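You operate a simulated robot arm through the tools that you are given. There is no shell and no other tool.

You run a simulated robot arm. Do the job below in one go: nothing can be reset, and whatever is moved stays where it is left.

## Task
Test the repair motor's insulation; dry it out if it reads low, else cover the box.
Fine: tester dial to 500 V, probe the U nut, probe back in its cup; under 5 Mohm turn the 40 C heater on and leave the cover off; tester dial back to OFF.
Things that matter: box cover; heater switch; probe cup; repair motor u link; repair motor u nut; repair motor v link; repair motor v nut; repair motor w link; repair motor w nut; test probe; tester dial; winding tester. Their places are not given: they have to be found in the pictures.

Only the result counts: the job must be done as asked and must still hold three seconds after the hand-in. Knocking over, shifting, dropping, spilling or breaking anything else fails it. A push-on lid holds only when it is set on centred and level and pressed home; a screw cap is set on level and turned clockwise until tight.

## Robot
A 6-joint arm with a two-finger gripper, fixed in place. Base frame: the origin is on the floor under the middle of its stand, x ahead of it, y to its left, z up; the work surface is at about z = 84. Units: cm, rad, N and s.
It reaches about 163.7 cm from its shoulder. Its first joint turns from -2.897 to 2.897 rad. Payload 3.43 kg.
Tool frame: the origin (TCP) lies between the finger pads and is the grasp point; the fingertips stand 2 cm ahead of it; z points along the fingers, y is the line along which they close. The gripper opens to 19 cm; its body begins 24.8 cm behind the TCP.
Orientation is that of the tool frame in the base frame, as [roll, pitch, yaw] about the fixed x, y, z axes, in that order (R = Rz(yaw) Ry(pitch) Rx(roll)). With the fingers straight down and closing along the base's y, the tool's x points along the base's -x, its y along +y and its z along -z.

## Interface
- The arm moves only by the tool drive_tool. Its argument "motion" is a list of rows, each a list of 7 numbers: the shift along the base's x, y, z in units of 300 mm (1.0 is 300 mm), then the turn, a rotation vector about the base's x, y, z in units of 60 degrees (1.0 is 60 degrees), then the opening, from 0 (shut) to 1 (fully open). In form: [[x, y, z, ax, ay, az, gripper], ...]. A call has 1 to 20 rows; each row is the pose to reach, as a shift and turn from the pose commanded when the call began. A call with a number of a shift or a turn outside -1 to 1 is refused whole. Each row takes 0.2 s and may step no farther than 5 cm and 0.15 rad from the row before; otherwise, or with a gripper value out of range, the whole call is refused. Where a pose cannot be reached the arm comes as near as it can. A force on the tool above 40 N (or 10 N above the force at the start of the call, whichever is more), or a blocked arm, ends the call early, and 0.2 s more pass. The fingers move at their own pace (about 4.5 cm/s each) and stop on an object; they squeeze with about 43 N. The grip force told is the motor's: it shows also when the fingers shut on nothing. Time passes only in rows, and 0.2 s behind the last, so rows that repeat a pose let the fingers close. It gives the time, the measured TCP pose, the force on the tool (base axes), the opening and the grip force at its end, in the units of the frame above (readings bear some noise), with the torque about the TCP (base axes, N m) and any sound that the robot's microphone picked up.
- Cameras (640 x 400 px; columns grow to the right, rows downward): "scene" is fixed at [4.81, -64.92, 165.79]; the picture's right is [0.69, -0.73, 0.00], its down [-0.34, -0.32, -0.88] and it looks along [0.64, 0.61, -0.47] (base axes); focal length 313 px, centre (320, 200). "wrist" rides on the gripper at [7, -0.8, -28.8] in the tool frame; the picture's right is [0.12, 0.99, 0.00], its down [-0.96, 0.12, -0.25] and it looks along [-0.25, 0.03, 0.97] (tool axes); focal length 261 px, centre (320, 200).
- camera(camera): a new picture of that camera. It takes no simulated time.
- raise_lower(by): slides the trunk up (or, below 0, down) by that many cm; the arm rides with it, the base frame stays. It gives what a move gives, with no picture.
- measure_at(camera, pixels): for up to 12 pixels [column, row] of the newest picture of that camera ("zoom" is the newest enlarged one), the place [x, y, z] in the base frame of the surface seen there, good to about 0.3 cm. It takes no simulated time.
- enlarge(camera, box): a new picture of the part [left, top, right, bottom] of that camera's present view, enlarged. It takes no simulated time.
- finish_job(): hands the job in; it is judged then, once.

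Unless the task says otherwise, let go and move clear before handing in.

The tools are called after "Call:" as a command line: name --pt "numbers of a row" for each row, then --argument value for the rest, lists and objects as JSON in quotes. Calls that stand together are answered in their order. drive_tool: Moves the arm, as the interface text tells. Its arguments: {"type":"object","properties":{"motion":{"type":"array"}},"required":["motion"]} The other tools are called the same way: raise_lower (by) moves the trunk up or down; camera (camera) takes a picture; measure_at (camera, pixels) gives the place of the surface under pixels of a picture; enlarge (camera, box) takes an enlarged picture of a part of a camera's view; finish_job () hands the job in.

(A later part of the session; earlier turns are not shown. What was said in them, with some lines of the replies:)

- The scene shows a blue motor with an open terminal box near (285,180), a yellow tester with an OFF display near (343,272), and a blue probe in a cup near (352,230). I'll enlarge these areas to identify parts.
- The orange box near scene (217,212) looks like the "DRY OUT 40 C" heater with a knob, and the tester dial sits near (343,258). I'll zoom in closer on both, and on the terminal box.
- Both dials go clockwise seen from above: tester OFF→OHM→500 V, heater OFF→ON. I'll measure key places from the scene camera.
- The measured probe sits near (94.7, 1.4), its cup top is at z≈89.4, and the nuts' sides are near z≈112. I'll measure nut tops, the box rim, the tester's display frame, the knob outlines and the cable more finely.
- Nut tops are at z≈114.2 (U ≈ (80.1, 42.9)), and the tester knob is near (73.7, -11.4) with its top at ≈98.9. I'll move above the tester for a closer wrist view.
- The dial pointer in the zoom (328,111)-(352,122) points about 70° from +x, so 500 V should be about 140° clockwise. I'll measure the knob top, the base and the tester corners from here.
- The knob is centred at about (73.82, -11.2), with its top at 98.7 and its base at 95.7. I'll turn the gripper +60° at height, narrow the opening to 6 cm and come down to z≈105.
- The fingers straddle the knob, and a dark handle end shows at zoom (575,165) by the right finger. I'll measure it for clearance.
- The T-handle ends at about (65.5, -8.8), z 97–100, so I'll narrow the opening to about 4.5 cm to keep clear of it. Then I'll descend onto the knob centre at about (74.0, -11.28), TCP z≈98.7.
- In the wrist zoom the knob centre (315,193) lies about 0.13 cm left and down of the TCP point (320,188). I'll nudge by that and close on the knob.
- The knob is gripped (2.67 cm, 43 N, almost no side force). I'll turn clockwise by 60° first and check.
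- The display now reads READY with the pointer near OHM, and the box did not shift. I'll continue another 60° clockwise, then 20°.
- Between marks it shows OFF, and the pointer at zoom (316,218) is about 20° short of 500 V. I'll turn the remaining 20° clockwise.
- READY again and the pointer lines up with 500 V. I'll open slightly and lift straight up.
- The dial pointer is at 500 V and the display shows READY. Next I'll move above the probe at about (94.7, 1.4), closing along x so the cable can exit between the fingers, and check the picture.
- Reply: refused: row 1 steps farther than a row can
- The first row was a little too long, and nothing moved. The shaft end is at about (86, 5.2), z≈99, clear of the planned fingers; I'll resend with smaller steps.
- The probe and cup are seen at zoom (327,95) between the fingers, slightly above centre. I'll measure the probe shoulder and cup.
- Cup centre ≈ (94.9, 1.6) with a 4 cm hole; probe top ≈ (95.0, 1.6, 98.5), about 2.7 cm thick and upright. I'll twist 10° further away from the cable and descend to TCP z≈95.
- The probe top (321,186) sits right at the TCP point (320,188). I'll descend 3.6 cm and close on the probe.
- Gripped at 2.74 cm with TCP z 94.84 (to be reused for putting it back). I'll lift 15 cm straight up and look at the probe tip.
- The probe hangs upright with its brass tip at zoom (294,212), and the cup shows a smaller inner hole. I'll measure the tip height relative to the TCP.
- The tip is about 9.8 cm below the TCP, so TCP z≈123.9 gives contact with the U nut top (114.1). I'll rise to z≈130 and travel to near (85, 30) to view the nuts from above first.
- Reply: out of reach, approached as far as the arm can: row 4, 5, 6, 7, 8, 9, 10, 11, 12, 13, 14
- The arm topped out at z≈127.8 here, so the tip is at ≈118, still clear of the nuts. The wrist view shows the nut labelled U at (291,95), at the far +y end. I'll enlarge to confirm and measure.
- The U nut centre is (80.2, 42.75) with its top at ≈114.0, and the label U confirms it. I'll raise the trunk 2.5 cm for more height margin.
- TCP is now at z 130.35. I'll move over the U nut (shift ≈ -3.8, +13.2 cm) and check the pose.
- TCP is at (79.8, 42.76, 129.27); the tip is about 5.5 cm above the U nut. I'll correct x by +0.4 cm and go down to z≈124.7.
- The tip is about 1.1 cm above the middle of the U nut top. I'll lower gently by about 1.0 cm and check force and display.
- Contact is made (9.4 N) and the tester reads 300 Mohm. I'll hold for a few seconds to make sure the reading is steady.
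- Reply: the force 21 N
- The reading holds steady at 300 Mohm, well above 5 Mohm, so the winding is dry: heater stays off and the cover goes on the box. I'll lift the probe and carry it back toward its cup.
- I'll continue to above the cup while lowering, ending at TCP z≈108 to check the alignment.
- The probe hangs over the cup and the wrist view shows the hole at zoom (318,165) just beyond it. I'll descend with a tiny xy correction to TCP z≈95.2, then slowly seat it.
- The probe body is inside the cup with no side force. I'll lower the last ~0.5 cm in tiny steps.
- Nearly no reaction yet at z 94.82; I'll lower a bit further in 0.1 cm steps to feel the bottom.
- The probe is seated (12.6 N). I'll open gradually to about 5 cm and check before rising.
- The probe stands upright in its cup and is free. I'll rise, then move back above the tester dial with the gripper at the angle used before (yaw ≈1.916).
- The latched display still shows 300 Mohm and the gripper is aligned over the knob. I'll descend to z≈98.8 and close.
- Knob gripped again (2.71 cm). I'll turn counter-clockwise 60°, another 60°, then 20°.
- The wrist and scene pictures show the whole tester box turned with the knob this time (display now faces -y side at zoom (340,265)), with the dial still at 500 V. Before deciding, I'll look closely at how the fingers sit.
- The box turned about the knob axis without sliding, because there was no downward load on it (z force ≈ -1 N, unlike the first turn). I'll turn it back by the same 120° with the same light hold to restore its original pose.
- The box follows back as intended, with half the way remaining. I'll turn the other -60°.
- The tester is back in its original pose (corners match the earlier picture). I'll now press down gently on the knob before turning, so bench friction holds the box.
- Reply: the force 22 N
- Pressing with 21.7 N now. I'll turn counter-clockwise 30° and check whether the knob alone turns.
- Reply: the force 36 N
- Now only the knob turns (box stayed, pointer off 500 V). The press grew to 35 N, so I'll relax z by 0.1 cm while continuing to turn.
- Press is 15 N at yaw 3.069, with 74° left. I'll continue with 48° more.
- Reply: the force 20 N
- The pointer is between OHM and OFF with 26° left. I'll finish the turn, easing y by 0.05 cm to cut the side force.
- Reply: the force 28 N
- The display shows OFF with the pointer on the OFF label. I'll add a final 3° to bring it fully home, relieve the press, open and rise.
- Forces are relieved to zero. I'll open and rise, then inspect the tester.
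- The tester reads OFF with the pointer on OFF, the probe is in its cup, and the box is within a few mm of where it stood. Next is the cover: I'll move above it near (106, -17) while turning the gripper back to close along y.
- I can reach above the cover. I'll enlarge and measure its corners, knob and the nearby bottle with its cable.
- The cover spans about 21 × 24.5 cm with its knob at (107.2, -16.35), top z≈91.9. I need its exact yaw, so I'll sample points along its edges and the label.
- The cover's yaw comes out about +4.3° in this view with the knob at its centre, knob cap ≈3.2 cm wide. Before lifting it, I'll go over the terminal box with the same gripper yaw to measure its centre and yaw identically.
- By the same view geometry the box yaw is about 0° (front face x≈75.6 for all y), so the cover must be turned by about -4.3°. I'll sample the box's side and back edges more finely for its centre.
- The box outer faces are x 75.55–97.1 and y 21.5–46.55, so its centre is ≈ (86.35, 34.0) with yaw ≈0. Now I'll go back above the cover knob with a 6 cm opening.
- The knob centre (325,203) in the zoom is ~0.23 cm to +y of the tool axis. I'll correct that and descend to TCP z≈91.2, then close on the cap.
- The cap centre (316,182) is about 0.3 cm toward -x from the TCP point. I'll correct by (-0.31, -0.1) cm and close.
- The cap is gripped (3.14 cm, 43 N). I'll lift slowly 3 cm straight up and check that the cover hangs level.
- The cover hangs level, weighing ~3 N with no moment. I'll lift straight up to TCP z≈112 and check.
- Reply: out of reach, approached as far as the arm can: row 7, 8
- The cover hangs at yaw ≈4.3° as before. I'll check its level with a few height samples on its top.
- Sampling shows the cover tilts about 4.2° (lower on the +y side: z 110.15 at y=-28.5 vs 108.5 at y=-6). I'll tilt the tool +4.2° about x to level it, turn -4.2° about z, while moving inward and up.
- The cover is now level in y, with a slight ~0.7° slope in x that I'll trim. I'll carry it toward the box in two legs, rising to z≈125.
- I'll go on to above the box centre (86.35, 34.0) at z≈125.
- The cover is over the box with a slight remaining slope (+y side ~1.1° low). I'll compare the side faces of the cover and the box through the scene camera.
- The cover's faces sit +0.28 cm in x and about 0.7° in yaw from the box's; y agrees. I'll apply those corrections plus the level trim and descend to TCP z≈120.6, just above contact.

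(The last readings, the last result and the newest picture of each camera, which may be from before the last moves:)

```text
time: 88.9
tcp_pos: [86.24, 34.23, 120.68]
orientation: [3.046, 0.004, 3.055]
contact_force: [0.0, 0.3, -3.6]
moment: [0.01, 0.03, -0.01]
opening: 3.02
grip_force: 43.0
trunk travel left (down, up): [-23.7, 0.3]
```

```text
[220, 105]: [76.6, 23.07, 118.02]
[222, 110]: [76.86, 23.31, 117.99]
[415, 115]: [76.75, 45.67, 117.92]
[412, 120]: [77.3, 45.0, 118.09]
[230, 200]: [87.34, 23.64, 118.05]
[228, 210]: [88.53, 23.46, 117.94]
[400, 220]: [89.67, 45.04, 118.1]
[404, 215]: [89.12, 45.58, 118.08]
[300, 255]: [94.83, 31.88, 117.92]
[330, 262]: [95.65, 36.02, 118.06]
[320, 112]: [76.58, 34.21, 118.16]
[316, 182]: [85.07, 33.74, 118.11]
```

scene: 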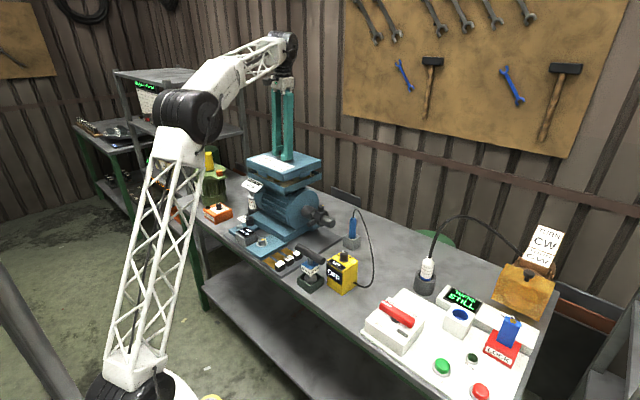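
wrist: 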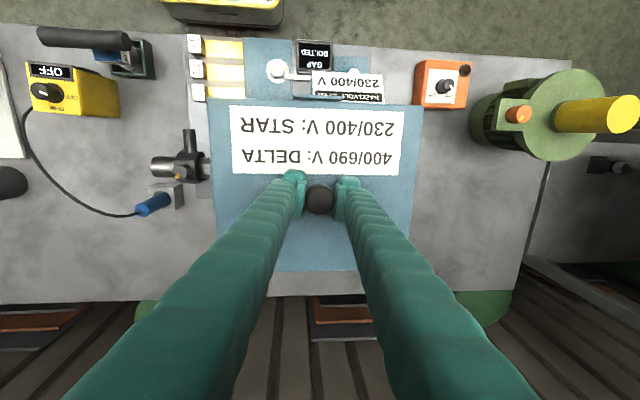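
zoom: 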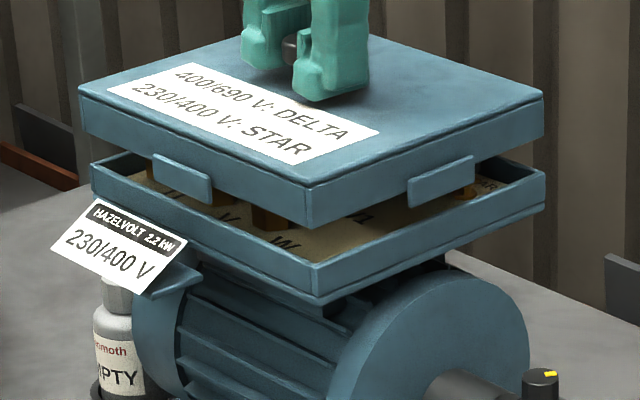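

The cover is now level (all samples 117.9–118.16). I'll compare faces again before lowering.

Call:
measure_at --camera "scene" --pixels '[[249, 164], [252, 165.5], [275, 174.5], [278, 176], [281, 177.5], [283, 178], [288, 178.5], [292, 177], [298, 175], [305, 172], [312, 169.5], [317, 167.5]]'

Call:
measure_at --camera "scene" --pixels '[[250, 175], [253, 176.5], [270, 184.5], [277, 188], [280, 189], [282, 190], [288, 189.5], [292, 188], [298, 185.5], [305, 183], [312, 180], [316, 178.5]]'

```text
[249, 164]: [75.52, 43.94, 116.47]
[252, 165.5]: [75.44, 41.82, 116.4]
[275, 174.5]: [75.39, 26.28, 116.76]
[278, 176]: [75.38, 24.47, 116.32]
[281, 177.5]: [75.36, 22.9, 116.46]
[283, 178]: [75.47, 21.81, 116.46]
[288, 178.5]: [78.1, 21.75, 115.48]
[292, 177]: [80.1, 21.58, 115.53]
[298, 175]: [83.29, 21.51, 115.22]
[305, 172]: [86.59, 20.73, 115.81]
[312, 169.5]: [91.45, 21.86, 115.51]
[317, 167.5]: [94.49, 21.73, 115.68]
```

```text
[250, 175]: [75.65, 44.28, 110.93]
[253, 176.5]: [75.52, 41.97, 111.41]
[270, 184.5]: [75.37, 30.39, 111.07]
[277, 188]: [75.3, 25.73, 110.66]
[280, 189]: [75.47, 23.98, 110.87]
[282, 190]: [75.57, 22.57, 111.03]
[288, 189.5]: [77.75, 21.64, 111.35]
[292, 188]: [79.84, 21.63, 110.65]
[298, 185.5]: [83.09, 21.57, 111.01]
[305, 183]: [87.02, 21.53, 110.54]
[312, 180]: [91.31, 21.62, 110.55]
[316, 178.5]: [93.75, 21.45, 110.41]
```

Faces agree within ~0.1 cm (cover +0.1 in y). I'll correct y by -0.1 cm and lower 1.5 cm, just short of contact.

Call:
drive_tool --pt "0 -0.0033 -0.01 0 0 0 0" --pt "0 -0.0033 -0.02 0 0 0 0" --pt "0 -0.0033 -0.03 0 0 0 0" --pt "0 -0.0033 -0.04 0 0 0 0" --pt "0 -0.0033 -0.05 0 0 0 0" --pt "0 -0.0033 -0.05 0 0 0 0"

Call:
enlarge --camera "scene" --box '[240, 145, 330, 210]'

```text
time: 90.3
tcp_pos: [86.14, 33.89, 119.15]
orientation: [3.044, 0.005, 3.055]
contact_force: [-1.3, 0.4, -3.7]
moment: [-0.05, -0.01, 0.01]
opening: 3.05
grip_force: 43.2
trunk travel left (down, up): [-23.7, 0.3]
```

```text
6.15 times, centred on (285, 178) of scene
```

zoom: 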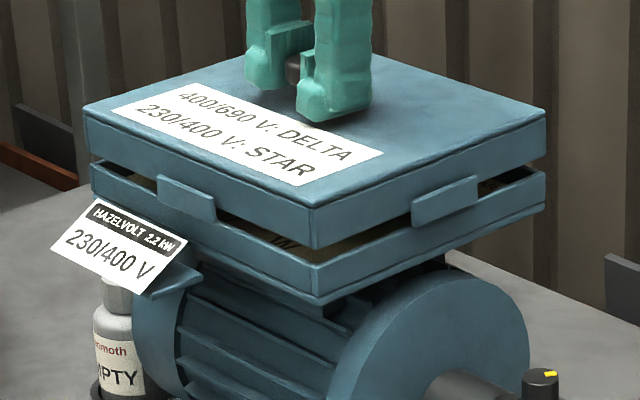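

A gap of about 1.3 cm remains, evenly on both visible sides. I'll lower 1.1 cm in small steps.

Call:
drive_tool --pt "0 0 -0.008 0 0 0 0" --pt "0 0 -0.016 0 0 0 0" --pt "0 0 -0.024 0 0 0 0" --pt "0 0 -0.031 0 0 0 0" --pt "0 0 -0.037 0 0 0 0" --pt "0 0 -0.037 0 0 0 0"

Call:
enlarge --camera "scene" --box '[240, 145, 330, 210]'

```text
time: 91.7
tcp_pos: [86.27, 33.94, 118.09]
orientation: [3.047, 0.003, 3.054]
contact_force: [0.8, -0.3, 2.2]
moment: [0.76, 0.62, -0.05]
opening: 3.05
grip_force: 43.4
trunk travel left (down, up): [-23.7, 0.3]
```

```text
6.15 times, centred on (285, 178) of scene
```

zoom: 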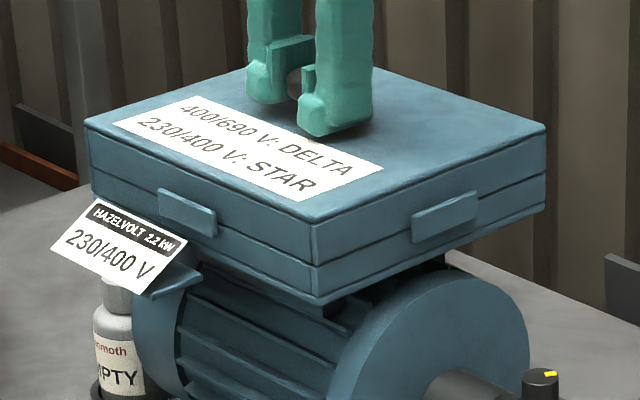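

Contact has begun at the (-x,+y) corner (moments 0.76, 0.62 N·m with ~6 N), and the cover looks nearly flush. I'll press down gently another ~0.3 cm.

Call:
drive_tool --pt "0 0 -0.004 0 0 0 0" --pt "0 0 -0.008 0 0 0 0" --pt "0 0 -0.008 0 0 0 0"

Call:
enlarge --camera "scene" --box '[240, 145, 330, 210]'

Call:
camera --camera "wrist"

Call:
measure_at --camera "wrist" --pixels '[[220, 105], [222, 110], [415, 115], [412, 120], [230, 200], [228, 210], [400, 220], [404, 215], [300, 255], [330, 262], [320, 112], [316, 182]]'

```text
time: 92.5
tcp_pos: [86.24, 33.8, 118.0]
orientation: [3.045, 0.006, 3.053]
contact_force: [3.1, 1.1, 19.7]
moment: [0.17, -0.01, -0.1]
opening: 3.01
grip_force: 42.8
trunk travel left (down, up): [-23.7, 0.3]
```

```text
6.15 times, centred on (285, 178) of scene
```

zoom: 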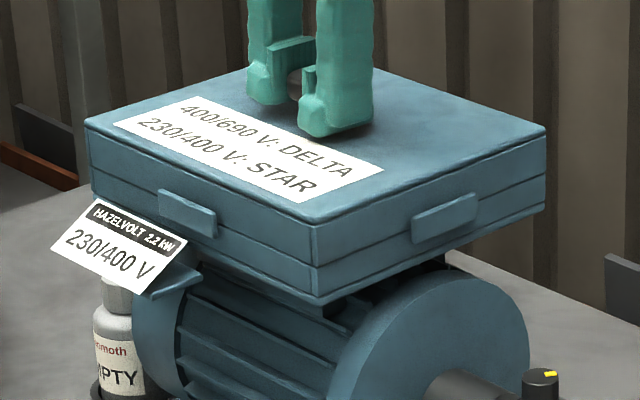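

```text
taken
```

wrist: 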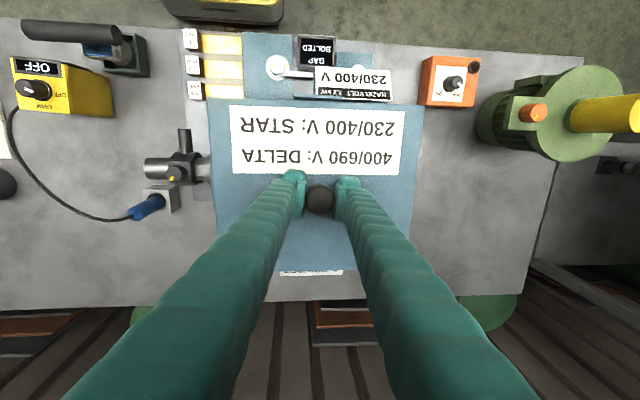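

```text
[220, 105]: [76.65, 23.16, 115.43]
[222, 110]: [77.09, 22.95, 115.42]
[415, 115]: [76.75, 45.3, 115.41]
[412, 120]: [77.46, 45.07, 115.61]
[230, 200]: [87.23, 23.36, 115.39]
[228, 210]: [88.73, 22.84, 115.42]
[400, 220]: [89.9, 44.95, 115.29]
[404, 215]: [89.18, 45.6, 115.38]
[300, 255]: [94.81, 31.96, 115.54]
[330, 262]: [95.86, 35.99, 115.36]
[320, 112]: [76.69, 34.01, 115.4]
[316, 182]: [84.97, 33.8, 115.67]
```

The cover top is level at 115.4 all round and the seam looks closed (19.7 N). I'll press a bit more firmly to be sure it is home.

Call:
drive_tool --pt "0 0 -0.002 0 0 0 0" --pt "0 0 -0.004 0 0 0 0" --pt "0 0 -0.004 0 0 0 0"

```text
time: 93.2
tcp_pos: [86.2, 33.95, 118.02]
orientation: [3.044, 0.006, 3.053]
contact_force: [-1.1, -3.2, 12.8]
moment: [0.22, 0.18, -0.08]
opening: 3.02
grip_force: 43.1
trunk travel left (down, up): [-23.7, 0.3]
stopped in row 3: the force on the tool passed its limit at 42 N (the readings are from after the stop); the commanded pose is now the measured one
```

The press peaked at 42 N and stopped as guarded; the cover is down. I'll open the fingers modestly (5 cm) and rise.

Call:
drive_tool --pt "0 0 0 0 0 0 0.18" --pt "0 0 0.002 0 0 0 0.22" --pt "0 0 0.006 0 0 0 0.26" --pt "0 0 0.03 0 0 0 0.28" --pt "0 0 0.08 0 0 0 0.28" --pt "0 0 0.15 0 0 0 0.28" --pt "0 0 0.15 0 0 0 0.28"

Call:
camera --camera "wrist"

Call:
measure_at --camera "wrist" --pixels '[[225, 120], [405, 128], [235, 200], [395, 210], [320, 120], [310, 250], [318, 186], [270, 150], [370, 150], [320, 150], [240, 120], [390, 190]]'

Call:
enlarge --camera "scene" --box '[240, 145, 330, 210]'

```text
time: 94.8
tcp_pos: [86.33, 33.93, 122.44]
orientation: [3.044, 0.005, 3.053]
contact_force: [-0.9, -0.2, 0.1]
moment: [-0.01, 0.0, -0.03]
opening: 5.31
grip_force: 0.1
trunk travel left (down, up): [-23.7, 0.3]
```

```text
taken
```

wrist: 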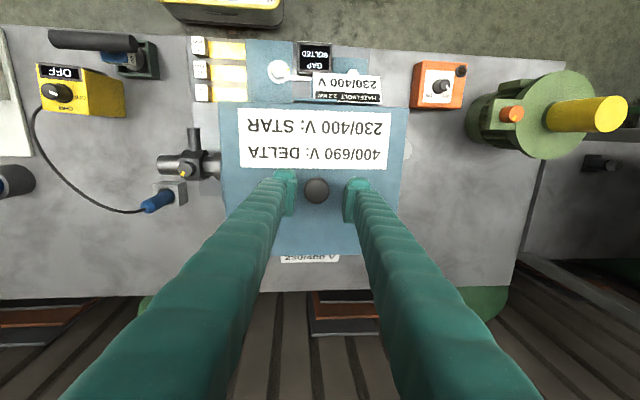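

```text
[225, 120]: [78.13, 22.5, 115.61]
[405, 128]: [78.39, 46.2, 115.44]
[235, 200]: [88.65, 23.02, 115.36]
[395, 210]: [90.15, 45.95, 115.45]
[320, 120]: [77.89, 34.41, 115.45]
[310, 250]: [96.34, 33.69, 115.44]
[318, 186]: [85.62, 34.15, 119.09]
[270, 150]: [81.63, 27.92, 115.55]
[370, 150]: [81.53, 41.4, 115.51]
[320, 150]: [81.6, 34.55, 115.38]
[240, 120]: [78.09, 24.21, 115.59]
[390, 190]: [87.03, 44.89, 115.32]
```

```text
6.15 times, centred on (285, 178) of scene
```

zoom: 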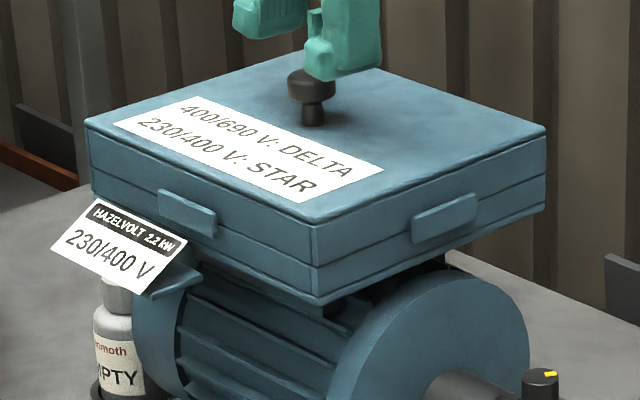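

The cover sits level (115.3–115.6 everywhere) with the seam closed and the knob free. For certainty I'll straighten the tool, close the fingers above the knob and press it once from the top with a guarded force.

Call:
drive_tool --pt "0 0 0.03 0 0 0 0.28" --pt "0 0 0.07 -0.04 0.002 0 0.28" --pt "0 0 0.1 -0.093 0.005 0 0.2" --pt "0 0 0.1 -0.093 0.005 0 0.1" --pt "0 0 0.1 -0.093 0.005 0 0.0" --pt "0 0 0.1 -0.093 0.005 0 0.0" --pt "0 0 0.1 -0.093 0.005 0 0.0" --pt "0 0 0.1 -0.093 0.005 0 0.0"

Call:
camera --camera "wrist"

Call:
enlarge --camera "wrist" --box '[260, 130, 380, 230]'

Call:
enlarge --camera "scene" --box '[240, 125, 330, 190]'

```text
time: 96.5
tcp_pos: [86.33, 34.02, 125.41]
orientation: [3.14, 0.009, 3.054]
contact_force: [0.1, -0.7, -1.0]
moment: [-0.02, -0.04, 0.0]
opening: 0.0
grip_force: 34.3
trunk travel left (down, up): [-23.7, 0.3]
```

```text
taken
```

wrist: 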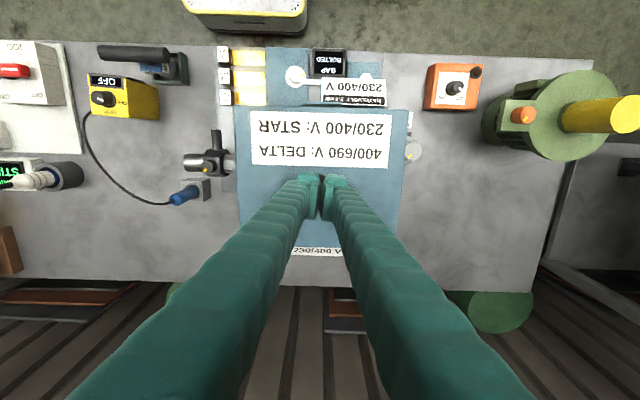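

```text
4.00 times, centred on (320, 180) of wrist
```

zoom: 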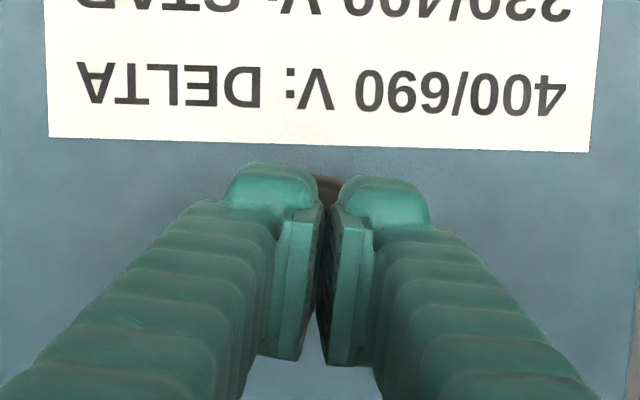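

```text
6.15 times, centred on (285, 158) of scene
```

zoom: 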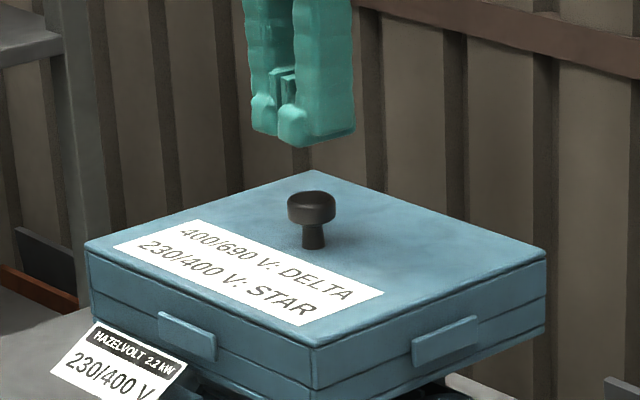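

The closed fingers are 4 cm above the knob. I'll measure the knob's top to centre the press.

Call:
measure_at --camera "scene" --pixels '[[283.7, 157.3], [281.5, 157.5], [286, 157.5], [283.7, 158.5], [283.7, 156.8]]'

```text
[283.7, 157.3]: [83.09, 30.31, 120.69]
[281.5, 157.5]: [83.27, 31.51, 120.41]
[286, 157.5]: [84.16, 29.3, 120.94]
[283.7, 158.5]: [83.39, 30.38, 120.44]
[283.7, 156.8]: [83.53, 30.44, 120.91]
```

Those came from an older scene picture; I'll take a fresh one and measure again.

Call:
camera --camera "scene"

Call:
measure_at --camera "scene" --pixels '[[283.7, 157.3], [281.5, 157.5], [286, 157.5], [283.7, 158.5], [283.7, 156.8], [283.7, 160], [249, 167], [280, 179], [290, 179], [316, 170], [284, 163.5], [283, 146]]'

```text
taken
```

scene: 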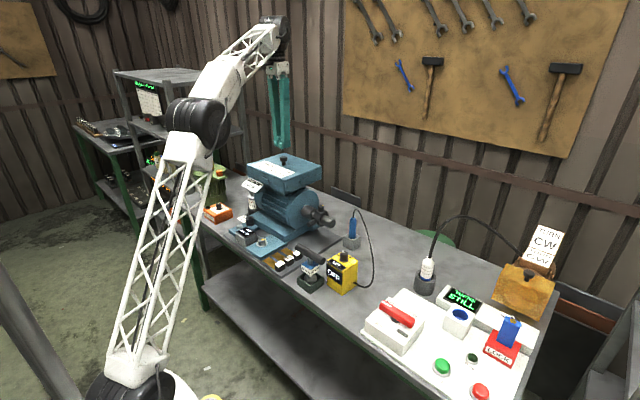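

```text
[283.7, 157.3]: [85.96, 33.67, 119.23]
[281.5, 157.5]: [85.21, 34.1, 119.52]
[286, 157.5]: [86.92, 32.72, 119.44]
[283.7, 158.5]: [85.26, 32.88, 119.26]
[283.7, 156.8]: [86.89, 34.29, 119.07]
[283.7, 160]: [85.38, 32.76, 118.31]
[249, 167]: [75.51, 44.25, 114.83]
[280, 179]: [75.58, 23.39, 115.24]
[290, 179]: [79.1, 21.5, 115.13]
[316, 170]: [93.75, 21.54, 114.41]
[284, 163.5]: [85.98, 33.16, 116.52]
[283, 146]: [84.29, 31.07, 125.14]
```

The knob top is at ≈(86.2, 33.8, 119.3) and the cover faces line up with the box faces within 0.1 cm. I'll come down to just above the knob, then press in small steps.

Call:
drive_tool --pt "-0.004 -0.006 -0.04 0 0 0 0" --pt "-0.004 -0.006 -0.08 0 0 0 0" --pt "-0.004 -0.006 -0.11 0 0 0 0" --pt "-0.004 -0.006 -0.125 0 0 0 0" --pt "-0.004 -0.006 -0.133 0 0 0 0" --pt "-0.004 -0.006 -0.138 0 0 0 0" --pt "-0.004 -0.006 -0.142 0 0 0 0" --pt "-0.004 -0.006 -0.142 0 0 0 0"

```text
time: 98.3
tcp_pos: [86.29, 33.86, 121.3]
orientation: [3.141, 0.009, 3.054]
contact_force: [0.9, -0.5, 0.4]
moment: [0.02, 0.06, -0.02]
opening: 0.02
grip_force: 34.0
trunk travel left (down, up): [-23.7, 0.3]
```

Call:
drive_tool --pt "0 0 -0.004 0 0 0 0" --pt "0 0 -0.008 0 0 0 0" --pt "0 0 -0.012 0 0 0 0" --pt "0 0 -0.015 0 0 0 0" --pt "0 0 -0.018 0 0 0 0" --pt "0 0 -0.021 0 0 0 0"

```text
time: 99.7
tcp_pos: [86.27, 33.8, 121.03]
orientation: [3.141, 0.016, 3.054]
contact_force: [-0.2, -1.0, 12.8]
moment: [-0.03, 0.11, 0.02]
opening: 0.65
grip_force: 35.2
trunk travel left (down, up): [-23.7, 0.3]
stopped in row 6: the force on the tool passed its limit at 43 N (the readings are from after the stop); the commanded pose is now the measured one
```

The press reached 43 N at the guard with almost no side force. I'll rise straight up and inspect everything.

Call:
drive_tool --pt "0 0 0.02 0 0 0 0" --pt "0 0 0.07 0 0 0 0" --pt "0 0 0.13 0 0 0 0" --pt "0 0 0.2 0 0 0 0" --pt "0 0 0.2 0 0 0 0"

Call:
camera --camera "scene"

Call:
measure_at --camera "scene" --pixels '[[249, 167], [265, 173], [280, 179], [290, 179], [303, 175], [316, 170], [260, 160], [285, 173], [310, 162], [284, 157.5]]'

Call:
enlarge --camera "scene" --box '[240, 145, 330, 210]'

Call:
enlarge --camera "scene" --box '[280, 210, 400, 310]'

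Call:
camera --camera "wrist"

Call:
measure_at --camera "wrist" --pixels '[[250, 120], [395, 128], [250, 200], [385, 210], [320, 120], [320, 150], [270, 150], [370, 150]]'

```text
time: 100.9
tcp_pos: [86.27, 33.89, 126.65]
orientation: [3.139, 0.014, 3.054]
contact_force: [-0.1, -1.0, -0.3]
moment: [-0.01, -0.03, 0.0]
opening: 0.0
grip_force: 34.1
trunk travel left (down, up): [-23.7, 0.3]
```

```text
taken
```

scene: 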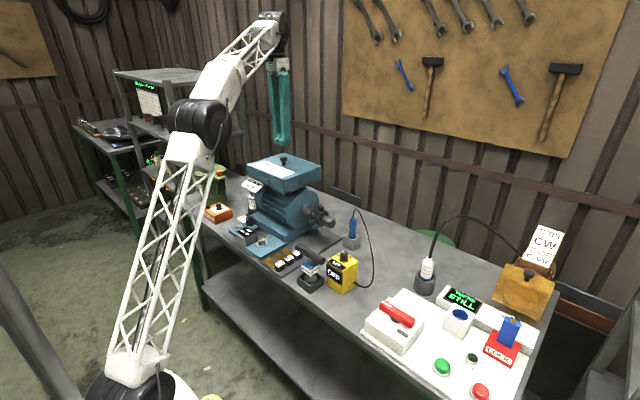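

```text
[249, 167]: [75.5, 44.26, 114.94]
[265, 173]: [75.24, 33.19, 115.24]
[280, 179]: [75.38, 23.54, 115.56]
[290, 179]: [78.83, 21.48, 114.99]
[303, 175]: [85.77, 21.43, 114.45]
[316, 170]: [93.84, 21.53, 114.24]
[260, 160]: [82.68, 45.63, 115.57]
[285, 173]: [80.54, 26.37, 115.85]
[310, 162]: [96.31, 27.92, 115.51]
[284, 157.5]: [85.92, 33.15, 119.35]
```

```text
6.15 times, centred on (285, 178) of scene
```

zoom: 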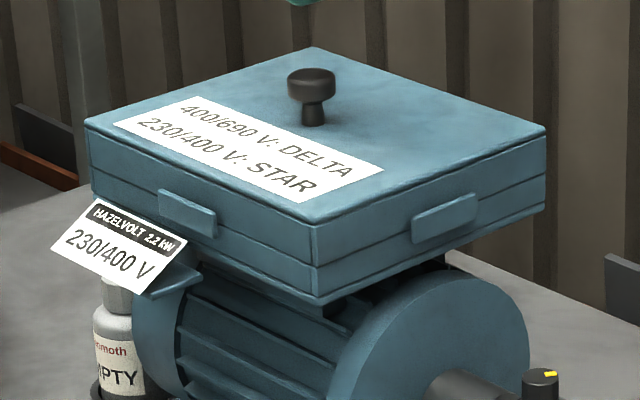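

```text
4.00 times, centred on (340, 260) of scene
```

zoom: 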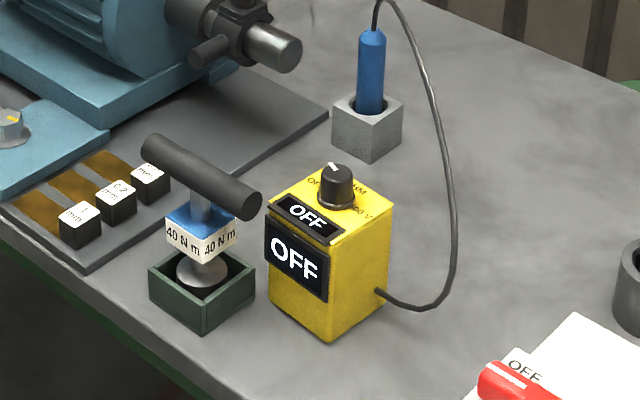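

```text
taken
```

wrist: 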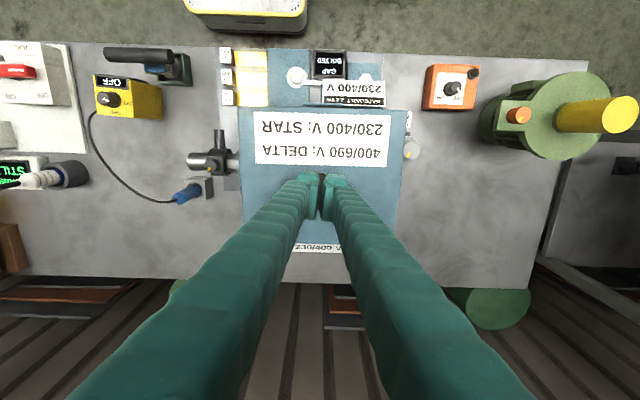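

```text
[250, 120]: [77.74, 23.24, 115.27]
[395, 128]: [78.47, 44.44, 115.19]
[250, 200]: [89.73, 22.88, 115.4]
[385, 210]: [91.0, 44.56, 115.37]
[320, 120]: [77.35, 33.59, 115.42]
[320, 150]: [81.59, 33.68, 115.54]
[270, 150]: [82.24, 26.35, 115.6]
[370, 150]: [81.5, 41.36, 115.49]
```

The cover is on level, the display reads OFF, and the probe is in its cup. I'll do a last check of the tester's position, the dial, and the heater against the starting pictures.

Call:
measure_at --camera "scene" --pixels '[[354, 283], [346, 272], [350, 275], [355, 270], [337, 264], [329, 262], [345, 252], [341, 253], [348, 253], [340, 285], [335, 283], [344, 255]]'

Call:
enlarge --camera "scene" --box '[320, 240, 368, 300]'

Call:
enlarge --camera "scene" --box '[196, 195, 240, 225]'

Call:
enlarge --camera "wrist" --box '[80, 30, 200, 130]'

```text
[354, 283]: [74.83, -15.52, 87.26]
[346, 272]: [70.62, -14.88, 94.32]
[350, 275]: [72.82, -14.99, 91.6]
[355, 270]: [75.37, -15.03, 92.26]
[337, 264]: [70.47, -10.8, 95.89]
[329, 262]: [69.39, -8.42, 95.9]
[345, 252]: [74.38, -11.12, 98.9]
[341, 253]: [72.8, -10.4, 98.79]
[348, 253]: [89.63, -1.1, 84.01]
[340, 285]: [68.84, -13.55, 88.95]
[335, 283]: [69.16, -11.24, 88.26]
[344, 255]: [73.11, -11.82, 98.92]
```

```text
6.67 times, centred on (344, 270) of scene
```

zoom: 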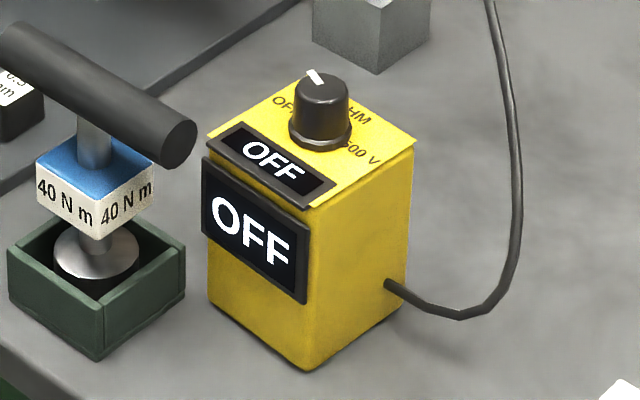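

```text
13.33 times, centred on (218, 210) of scene
```

zoom: 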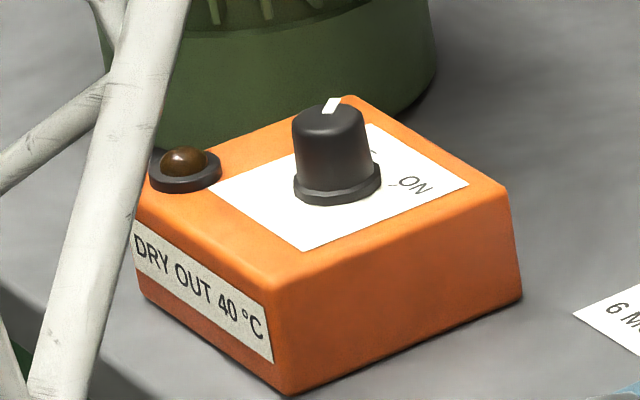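

```text
4.00 times, centred on (140, 80) of wrist
```

zoom: 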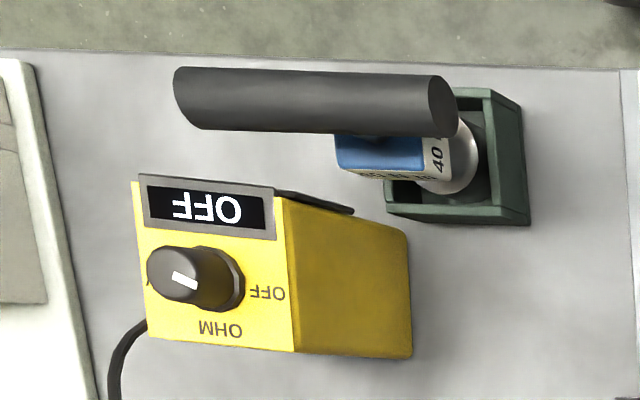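

Everything checks out. The insulation read 300 Mohm, so the cover is on level and pressed home. The dial pointer is on OFF, within about 2° of its mark, and the probe is in its cup. The heater knob is still OFF with its lamp dark, and the gripper is empty about 5 cm above the cover. I'm handing the job in.

One thing went wrong on the way: the tester box turned with the knob once. I turned it back, and it now stands about 0.4 cm and 3° from where it started.

Call:
finish_job

```text
The job is handed in.
```

The motor's insulation is good: the tester read a steady 300 Mohm on the U nut at 500 V, well above the 5 Mohm limit. I left the heater off and covered the box.

- **Cover:** it sits level on the terminal box, lined up to within about 0.1 cm. I pressed it down twice, to about 42 N each time. I heard no click either time, so I judged it home by the closed seam and level top.
- **Tester:** the dial is back on OFF, and the probe is upright in its cup.
- **Tester box moved slightly:** when I first turned the dial back, the whole box turned with the knob. I turned it back, and it now stands about 0.4 cm and 3° from where it started.

Nothing else appears to have been moved or knocked.
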